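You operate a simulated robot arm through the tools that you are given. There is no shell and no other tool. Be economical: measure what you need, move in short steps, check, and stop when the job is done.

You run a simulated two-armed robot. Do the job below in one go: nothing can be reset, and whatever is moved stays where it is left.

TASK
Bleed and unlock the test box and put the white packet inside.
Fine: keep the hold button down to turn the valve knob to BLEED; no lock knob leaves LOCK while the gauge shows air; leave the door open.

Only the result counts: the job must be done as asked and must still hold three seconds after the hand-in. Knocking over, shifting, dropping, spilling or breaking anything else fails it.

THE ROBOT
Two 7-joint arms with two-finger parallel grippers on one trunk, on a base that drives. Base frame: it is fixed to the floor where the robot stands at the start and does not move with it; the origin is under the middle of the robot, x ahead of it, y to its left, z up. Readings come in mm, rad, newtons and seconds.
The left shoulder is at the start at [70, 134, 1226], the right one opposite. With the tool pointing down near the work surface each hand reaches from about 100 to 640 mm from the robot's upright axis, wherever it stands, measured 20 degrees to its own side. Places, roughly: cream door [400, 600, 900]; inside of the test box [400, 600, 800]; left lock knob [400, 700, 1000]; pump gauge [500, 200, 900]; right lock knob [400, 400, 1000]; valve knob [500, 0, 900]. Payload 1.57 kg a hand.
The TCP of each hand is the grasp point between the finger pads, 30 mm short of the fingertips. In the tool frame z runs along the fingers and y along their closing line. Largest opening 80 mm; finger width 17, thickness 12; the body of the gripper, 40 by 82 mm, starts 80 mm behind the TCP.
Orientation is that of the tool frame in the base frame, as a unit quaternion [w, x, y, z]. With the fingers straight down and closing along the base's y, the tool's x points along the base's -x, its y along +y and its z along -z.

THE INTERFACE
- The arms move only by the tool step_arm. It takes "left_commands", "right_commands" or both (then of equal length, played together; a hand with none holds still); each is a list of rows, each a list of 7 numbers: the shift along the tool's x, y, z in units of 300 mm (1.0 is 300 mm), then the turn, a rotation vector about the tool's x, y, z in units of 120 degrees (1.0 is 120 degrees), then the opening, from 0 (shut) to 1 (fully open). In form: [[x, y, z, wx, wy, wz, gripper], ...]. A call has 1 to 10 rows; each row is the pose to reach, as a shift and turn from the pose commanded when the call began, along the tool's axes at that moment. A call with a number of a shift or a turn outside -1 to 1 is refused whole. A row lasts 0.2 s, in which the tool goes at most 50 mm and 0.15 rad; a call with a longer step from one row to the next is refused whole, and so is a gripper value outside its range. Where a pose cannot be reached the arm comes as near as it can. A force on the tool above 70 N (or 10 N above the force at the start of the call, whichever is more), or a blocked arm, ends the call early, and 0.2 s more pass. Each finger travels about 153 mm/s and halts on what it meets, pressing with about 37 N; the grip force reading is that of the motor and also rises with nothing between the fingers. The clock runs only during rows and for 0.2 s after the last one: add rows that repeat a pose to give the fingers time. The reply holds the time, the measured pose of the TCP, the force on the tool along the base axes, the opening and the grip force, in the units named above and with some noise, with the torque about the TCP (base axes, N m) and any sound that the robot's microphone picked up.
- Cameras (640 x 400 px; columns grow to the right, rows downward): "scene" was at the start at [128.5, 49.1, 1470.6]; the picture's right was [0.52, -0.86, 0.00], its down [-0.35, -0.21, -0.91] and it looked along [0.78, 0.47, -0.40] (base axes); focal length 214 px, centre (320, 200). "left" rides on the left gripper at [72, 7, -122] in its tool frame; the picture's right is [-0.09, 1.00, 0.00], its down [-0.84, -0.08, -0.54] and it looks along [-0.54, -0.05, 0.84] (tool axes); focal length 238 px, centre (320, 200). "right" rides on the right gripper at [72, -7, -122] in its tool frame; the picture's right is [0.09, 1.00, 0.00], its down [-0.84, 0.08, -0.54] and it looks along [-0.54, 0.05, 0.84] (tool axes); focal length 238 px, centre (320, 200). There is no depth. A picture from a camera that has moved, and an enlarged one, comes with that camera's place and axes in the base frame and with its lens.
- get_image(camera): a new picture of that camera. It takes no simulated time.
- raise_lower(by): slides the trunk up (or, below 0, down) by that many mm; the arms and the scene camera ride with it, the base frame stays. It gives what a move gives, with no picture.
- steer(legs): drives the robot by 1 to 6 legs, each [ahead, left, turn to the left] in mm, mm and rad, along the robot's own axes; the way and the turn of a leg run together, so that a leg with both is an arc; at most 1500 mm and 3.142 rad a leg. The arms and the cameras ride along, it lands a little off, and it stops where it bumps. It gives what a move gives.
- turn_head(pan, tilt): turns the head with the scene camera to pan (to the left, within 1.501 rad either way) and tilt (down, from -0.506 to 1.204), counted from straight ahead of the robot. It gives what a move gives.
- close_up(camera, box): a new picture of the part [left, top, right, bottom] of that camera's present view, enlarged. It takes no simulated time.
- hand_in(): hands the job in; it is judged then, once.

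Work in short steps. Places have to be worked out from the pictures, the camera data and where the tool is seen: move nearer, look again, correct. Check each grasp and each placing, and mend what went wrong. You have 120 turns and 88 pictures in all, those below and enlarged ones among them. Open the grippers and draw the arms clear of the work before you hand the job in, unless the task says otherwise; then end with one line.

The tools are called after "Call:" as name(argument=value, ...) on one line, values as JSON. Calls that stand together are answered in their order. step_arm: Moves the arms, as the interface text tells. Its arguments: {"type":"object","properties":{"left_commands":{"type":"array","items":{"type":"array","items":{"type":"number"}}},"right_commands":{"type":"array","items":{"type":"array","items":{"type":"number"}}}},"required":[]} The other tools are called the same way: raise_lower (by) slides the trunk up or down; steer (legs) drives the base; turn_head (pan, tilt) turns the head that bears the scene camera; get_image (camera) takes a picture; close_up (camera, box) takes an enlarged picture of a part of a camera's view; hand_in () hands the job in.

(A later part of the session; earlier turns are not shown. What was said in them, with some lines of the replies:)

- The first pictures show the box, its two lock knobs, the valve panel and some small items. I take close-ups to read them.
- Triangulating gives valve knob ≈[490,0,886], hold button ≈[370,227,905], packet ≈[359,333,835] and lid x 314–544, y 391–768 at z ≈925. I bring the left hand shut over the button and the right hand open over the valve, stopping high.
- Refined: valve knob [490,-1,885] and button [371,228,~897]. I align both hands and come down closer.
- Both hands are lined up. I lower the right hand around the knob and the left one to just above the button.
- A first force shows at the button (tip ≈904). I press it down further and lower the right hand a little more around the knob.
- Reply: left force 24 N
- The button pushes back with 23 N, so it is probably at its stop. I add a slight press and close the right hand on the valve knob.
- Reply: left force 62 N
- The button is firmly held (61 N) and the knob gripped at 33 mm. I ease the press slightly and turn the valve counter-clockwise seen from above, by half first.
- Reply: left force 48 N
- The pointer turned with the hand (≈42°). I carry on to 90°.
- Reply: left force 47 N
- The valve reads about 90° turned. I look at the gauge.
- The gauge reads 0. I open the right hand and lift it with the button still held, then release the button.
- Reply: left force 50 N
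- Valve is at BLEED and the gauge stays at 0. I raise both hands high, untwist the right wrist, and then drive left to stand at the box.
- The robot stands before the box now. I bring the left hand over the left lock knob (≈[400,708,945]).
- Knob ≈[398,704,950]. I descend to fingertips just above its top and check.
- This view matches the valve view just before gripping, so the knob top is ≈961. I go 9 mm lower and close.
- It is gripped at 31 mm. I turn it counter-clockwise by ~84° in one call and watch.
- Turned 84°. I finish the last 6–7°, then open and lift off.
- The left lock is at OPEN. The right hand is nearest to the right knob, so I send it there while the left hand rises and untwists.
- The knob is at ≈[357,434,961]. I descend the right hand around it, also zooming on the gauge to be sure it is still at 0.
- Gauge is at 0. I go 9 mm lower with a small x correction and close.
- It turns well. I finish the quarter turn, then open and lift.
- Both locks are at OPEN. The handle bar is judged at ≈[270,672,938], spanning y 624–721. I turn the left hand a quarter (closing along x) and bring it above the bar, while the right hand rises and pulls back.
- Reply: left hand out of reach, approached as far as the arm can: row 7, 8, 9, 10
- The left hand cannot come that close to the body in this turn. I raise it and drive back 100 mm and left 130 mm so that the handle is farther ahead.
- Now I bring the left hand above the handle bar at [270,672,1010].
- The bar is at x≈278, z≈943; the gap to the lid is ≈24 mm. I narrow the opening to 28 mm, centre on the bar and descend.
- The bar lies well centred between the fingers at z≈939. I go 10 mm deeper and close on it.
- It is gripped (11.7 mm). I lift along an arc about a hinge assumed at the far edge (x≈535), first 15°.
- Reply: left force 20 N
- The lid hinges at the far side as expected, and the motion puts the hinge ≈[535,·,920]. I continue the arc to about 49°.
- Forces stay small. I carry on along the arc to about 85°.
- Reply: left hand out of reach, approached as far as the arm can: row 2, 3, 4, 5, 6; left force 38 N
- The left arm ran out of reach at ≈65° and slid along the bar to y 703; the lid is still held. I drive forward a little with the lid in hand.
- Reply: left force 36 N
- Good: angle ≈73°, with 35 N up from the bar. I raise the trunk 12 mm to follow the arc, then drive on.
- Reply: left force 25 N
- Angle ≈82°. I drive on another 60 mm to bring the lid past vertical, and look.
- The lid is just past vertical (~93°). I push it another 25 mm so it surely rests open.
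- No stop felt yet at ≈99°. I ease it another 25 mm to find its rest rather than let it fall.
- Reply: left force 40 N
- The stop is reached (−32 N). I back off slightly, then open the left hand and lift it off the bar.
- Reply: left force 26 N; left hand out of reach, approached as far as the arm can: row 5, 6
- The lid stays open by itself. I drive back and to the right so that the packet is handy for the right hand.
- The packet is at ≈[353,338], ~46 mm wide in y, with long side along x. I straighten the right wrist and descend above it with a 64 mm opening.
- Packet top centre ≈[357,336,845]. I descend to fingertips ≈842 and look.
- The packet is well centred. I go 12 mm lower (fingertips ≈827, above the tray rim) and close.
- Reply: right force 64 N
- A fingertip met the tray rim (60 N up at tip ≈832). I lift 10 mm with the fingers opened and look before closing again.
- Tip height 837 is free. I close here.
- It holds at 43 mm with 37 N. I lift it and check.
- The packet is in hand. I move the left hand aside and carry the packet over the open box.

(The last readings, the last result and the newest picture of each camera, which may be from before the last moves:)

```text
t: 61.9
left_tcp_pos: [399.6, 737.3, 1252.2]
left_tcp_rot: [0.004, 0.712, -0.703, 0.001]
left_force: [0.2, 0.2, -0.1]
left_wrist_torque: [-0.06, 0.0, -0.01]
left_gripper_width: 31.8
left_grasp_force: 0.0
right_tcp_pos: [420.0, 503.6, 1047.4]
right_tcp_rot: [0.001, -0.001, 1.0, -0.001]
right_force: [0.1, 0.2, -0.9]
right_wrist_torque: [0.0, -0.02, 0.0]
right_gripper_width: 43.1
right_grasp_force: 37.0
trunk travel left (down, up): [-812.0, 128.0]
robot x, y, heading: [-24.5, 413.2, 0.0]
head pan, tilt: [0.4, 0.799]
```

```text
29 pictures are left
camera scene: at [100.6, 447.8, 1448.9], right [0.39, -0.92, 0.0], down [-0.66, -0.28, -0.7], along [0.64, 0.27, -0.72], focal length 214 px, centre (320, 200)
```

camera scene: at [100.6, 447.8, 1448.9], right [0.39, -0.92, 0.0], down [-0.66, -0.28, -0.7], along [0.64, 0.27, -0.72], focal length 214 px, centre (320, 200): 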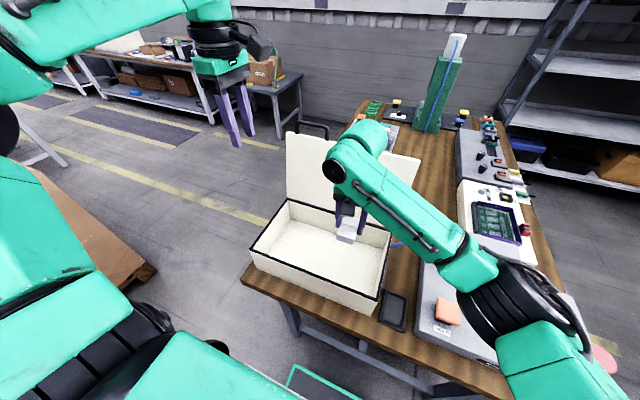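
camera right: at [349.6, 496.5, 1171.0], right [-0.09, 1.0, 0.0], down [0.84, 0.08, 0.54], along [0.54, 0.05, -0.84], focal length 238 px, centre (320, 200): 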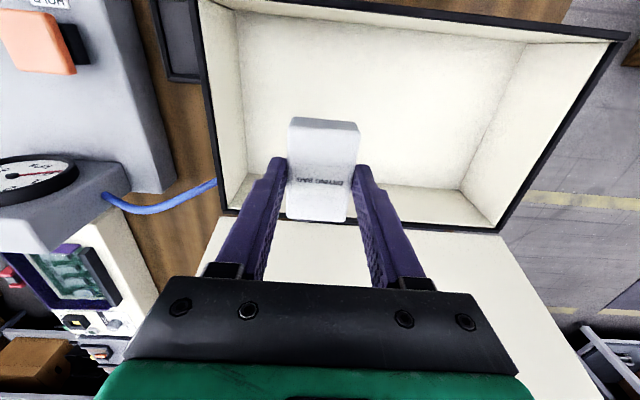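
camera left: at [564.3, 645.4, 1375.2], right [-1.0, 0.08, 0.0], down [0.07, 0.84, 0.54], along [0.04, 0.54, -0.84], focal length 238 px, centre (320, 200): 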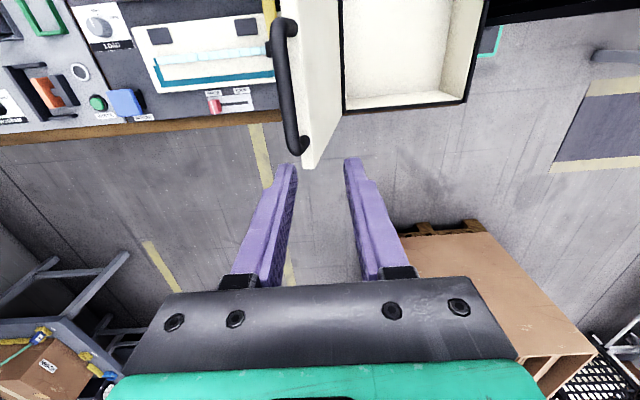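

It is centred over the box interior. I lower to TCP ≈895, then check.

Call:
step_arm(right_commands=[[0, 0, 0.13, 0, 0, 0, 0.2], [0, 0, 0.26, 0, 0, 0, 0.2], [0, 0, 0.38, 0, 0, 0, 0.2], [0, 0, 0.46, 0, 0, 0, 0.2], [0, 0, 0.51, 0, 0, 0, 0.2]])

Call:
get_image(camera="right")

```text
t: 63.1
left_tcp_pos: [400.5, 735.3, 1252.2]
left_tcp_rot: [0.004, 0.712, -0.702, -0.001]
left_force: [-0.3, 0.1, -0.1]
left_wrist_torque: [0.02, 0.02, 0.01]
left_gripper_width: 32.0
left_grasp_force: 0.0
right_tcp_pos: [420.9, 502.7, 894.4]
right_tcp_rot: [0.002, 0.0, 1.0, 0.001]
right_force: [-0.1, -0.1, -0.4]
right_wrist_torque: [-0.02, 0.01, -0.02]
right_gripper_width: 43.1
right_grasp_force: 37.2
trunk travel left (down, up): [-812.0, 128.0]
robot x, y, heading: [-25.1, 411.5, 0.003]
head pan, tilt: [0.4, 0.799]
```

```text
28 pictures are left
camera right: at [349.8, 495.7, 1016.8], right [-0.09, 1.0, 0.0], down [0.84, 0.08, 0.54], along [0.54, 0.05, -0.84], focal length 238 px, centre (320, 200)
```

right: 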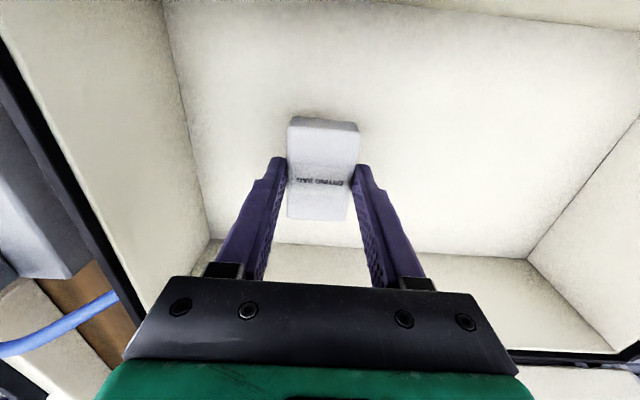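

Floor appears at ≈823. I lower in small steps to feel contact.

Call:
step_arm(right_commands=[[0, 0, 0.01, 0, 0, 0, 0.2], [0, 0, 0.02, 0, 0, 0, 0.2], [0, 0, 0.03, 0, 0, 0, 0.2]])

```text
t: 63.9
left_tcp_pos: [400.4, 735.0, 1252.6]
left_tcp_rot: [0.003, 0.712, -0.703, -0.001]
left_force: [0.5, 0.0, -0.2]
left_wrist_torque: [-0.01, 0.0, 0.0]
left_gripper_width: 31.9
left_grasp_force: 0.0
right_tcp_pos: [419.8, 501.6, 885.8]
right_tcp_rot: [0.0, -0.001, 1.0, 0.0]
right_force: [-0.2, 0.7, -1.3]
right_wrist_torque: [-0.01, 0.01, 0.02]
right_gripper_width: 43.0
right_grasp_force: 36.3
trunk travel left (down, up): [-812.0, 128.0]
robot x, y, heading: [-24.3, 412.5, 0.002]
head pan, tilt: [0.4, 0.799]
```

No contact yet at 886; I continue in small steps.

Call:
step_arm(right_commands=[[0, 0, 0.01, 0, 0, 0, 0.2], [0, 0, 0.02, 0, 0, 0, 0.2], [0, 0, 0.03, 0, 0, 0, 0.2]])

```text
t: 64.7
left_tcp_pos: [399.6, 736.2, 1252.8]
left_tcp_rot: [0.003, 0.711, -0.703, -0.001]
left_force: [0.5, 0.0, -0.3]
left_wrist_torque: [0.0, 0.0, 0.03]
left_gripper_width: 32.0
left_grasp_force: 0.0
right_tcp_pos: [420.2, 500.8, 878.0]
right_tcp_rot: [0.0, -0.001, 1.0, 0.0]
right_force: [0.0, -0.8, -0.8]
right_wrist_torque: [0.02, -0.05, -0.04]
right_gripper_width: 43.0
right_grasp_force: 36.9
trunk travel left (down, up): [-812.0, 128.0]
robot x, y, heading: [-23.0, 412.1, 0.005]
head pan, tilt: [0.4, 0.799]
```

Call:
step_arm(right_commands=[[0, 0, 0.01, 0, 0, 0, 0.2], [0, 0, 0.02, 0, 0, 0, 0.2], [0, 0, 0.03, 0, 0, 0, 0.2]])

Call:
get_image(camera="right")

```text
t: 65.5
left_tcp_pos: [398.4, 734.9, 1254.1]
left_tcp_rot: [0.002, 0.711, -0.703, -0.001]
left_force: [0.2, 0.8, 0.6]
left_wrist_torque: [0.02, -0.02, 0.01]
left_gripper_width: 31.7
left_grasp_force: 0.1
right_tcp_pos: [420.3, 502.1, 869.9]
right_tcp_rot: [0.002, 0.0, 1.0, 0.001]
right_force: [1.6, 1.2, 8.2]
right_wrist_torque: [-0.08, 0.24, -0.01]
right_gripper_width: 43.2
right_grasp_force: 37.5
trunk travel left (down, up): [-812.0, 128.0]
robot x, y, heading: [-20.9, 409.5, -0.003]
head pan, tilt: [0.4, 0.799]
```

```text
27 pictures are left
camera right: at [348.7, 494.3, 991.9], right [-0.09, 1.0, 0.0], down [0.83, 0.08, 0.55], along [0.54, 0.05, -0.84], focal length 238 px, centre (320, 200)
```

right: 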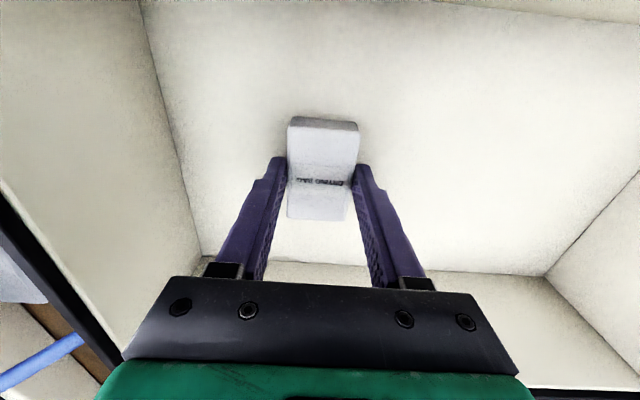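

Contact (8 N up): the packet stands on the box floor. I release it and rise straight up.

Call:
step_arm(right_commands=[[0, 0, 0, 0, 0, 0, 0.4], [0, 0, 0, 0, 0, 0, 0.7], [0, 0, 0, 0, 0, 0, 0.8], [0, 0, -0.05, 0, 0, 0, 0.8], [0, 0, -0.15, 0, 0, 0, 0.8], [0, 0, -0.3, 0, 0, 0, 0.8], [0, 0, -0.45, 0, 0, 0, 0.8], [0, 0, -0.6, 0, 0, 0, 0.8], [0, 0, -0.75, 0, 0, 0, 0.8], [0, 0, -0.9, 0, 0, 0, 0.8]])

Call:
get_image(camera="right")

Call:
get_image(camera="left")

```text
t: 67.7
left_tcp_pos: [398.1, 735.0, 1253.3]
left_tcp_rot: [0.003, 0.712, -0.703, 0.0]
left_force: [-0.2, -0.2, -0.3]
left_wrist_torque: [0.02, 0.01, 0.0]
left_gripper_width: 31.9
left_grasp_force: 0.1
right_tcp_pos: [419.6, 502.1, 1139.3]
right_tcp_rot: [0.001, -0.001, 1.0, 0.0]
right_force: [0.1, 0.5, 0.2]
right_wrist_torque: [-0.01, -0.01, -0.01]
right_gripper_width: 64.0
right_grasp_force: 0.1
trunk travel left (down, up): [-812.0, 128.0]
robot x, y, heading: [-24.0, 412.1, -0.003]
head pan, tilt: [0.4, 0.799]
```

```text
26 pictures are left
camera right: at [349.2, 494.6, 1262.5], right [-0.09, 1.0, 0.0], down [0.84, 0.08, 0.54], along [0.54, 0.05, -0.84], focal length 238 px, centre (320, 200)
```

right: 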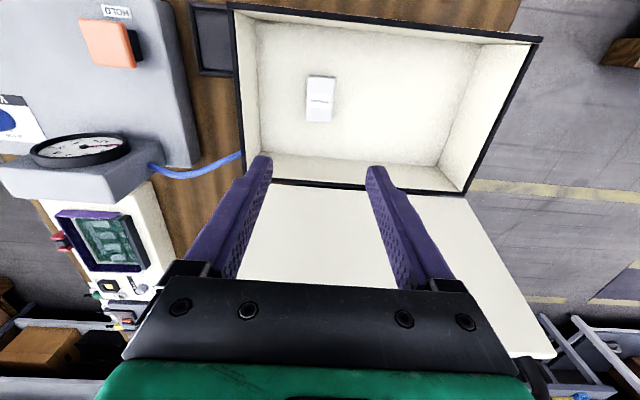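

```text
25 pictures are left
camera left: at [391.6, 663.3, 1374.2], right [-1.0, 0.08, 0.0], down [0.07, 0.84, 0.54], along [0.04, 0.54, -0.84], focal length 238 px, centre (320, 200)
```

left: 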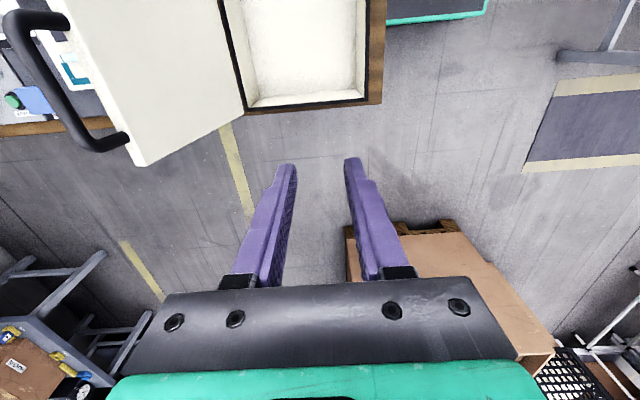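

The packet lies in the box and the lid stays open. I drive straight back to clear the arms, then take a last look.

Call:
steer(legs=[[-300, 0, 0]])

Call:
get_image(camera="scene")

Call:
get_image(camera="right")

```text
t: 69.8
left_tcp_pos: [101.4, 735.1, 1252.4]
left_tcp_rot: [0.004, 0.71, -0.704, -0.002]
left_force: [0.2, 0.3, 0.0]
left_wrist_torque: [-0.03, 0.05, 0.0]
left_gripper_width: 32.0
left_grasp_force: 0.0
right_tcp_pos: [121.6, 500.3, 1138.4]
right_tcp_rot: [-0.001, 0.001, 1.0, 0.0]
right_force: [0.2, 0.7, -0.3]
right_wrist_torque: [0.0, 0.06, 0.01]
right_gripper_width: 63.8
right_grasp_force: 0.0
trunk travel left (down, up): [-812.0, 128.0]
robot x, y, heading: [-324.0, 414.0, -0.008]
head pan, tilt: [0.4, 0.799]
```

```text
24 pictures are left
camera scene: at [-198.3, 444.9, 1448.8], right [0.39, -0.92, 0.0], down [-0.66, -0.28, -0.7], along [0.64, 0.27, -0.72], focal length 214 px, centre (320, 200)
```

scene: 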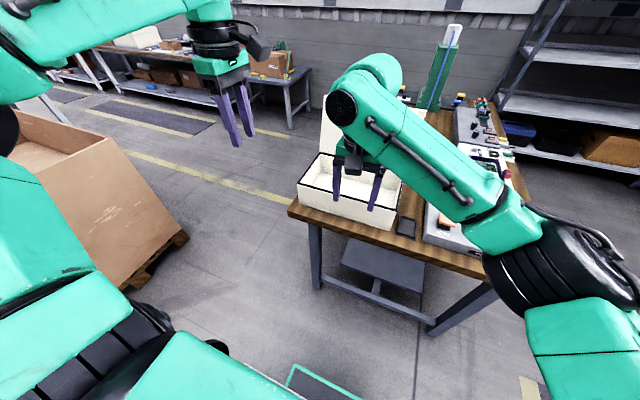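

```text
23 pictures are left
camera right: at [51.4, 493.8, 1261.2], right [-0.09, 1.0, 0.0], down [0.84, 0.07, 0.54], along [0.54, 0.05, -0.84], focal length 238 px, centre (320, 200)
```

right: 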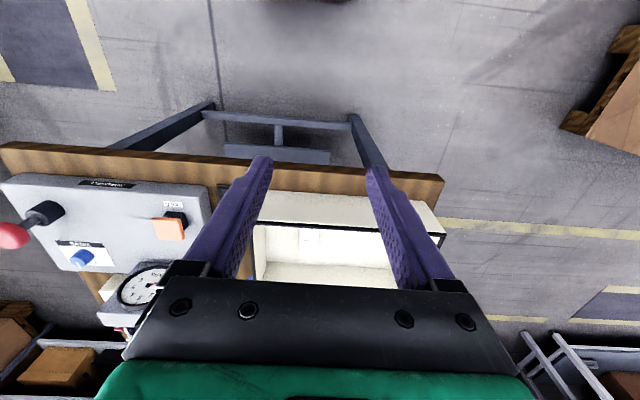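

All is in place: valve at BLEED, both locks at OPEN, lid open, packet inside, arms clear. I hand in.

Call:
hand_in()

```text
The job is handed in.
```

The test box is bled to 0 kPa and both lock knobs are at OPEN. The door is resting open, the white packet is on the box floor, and both arms are clear; the job is handed in.
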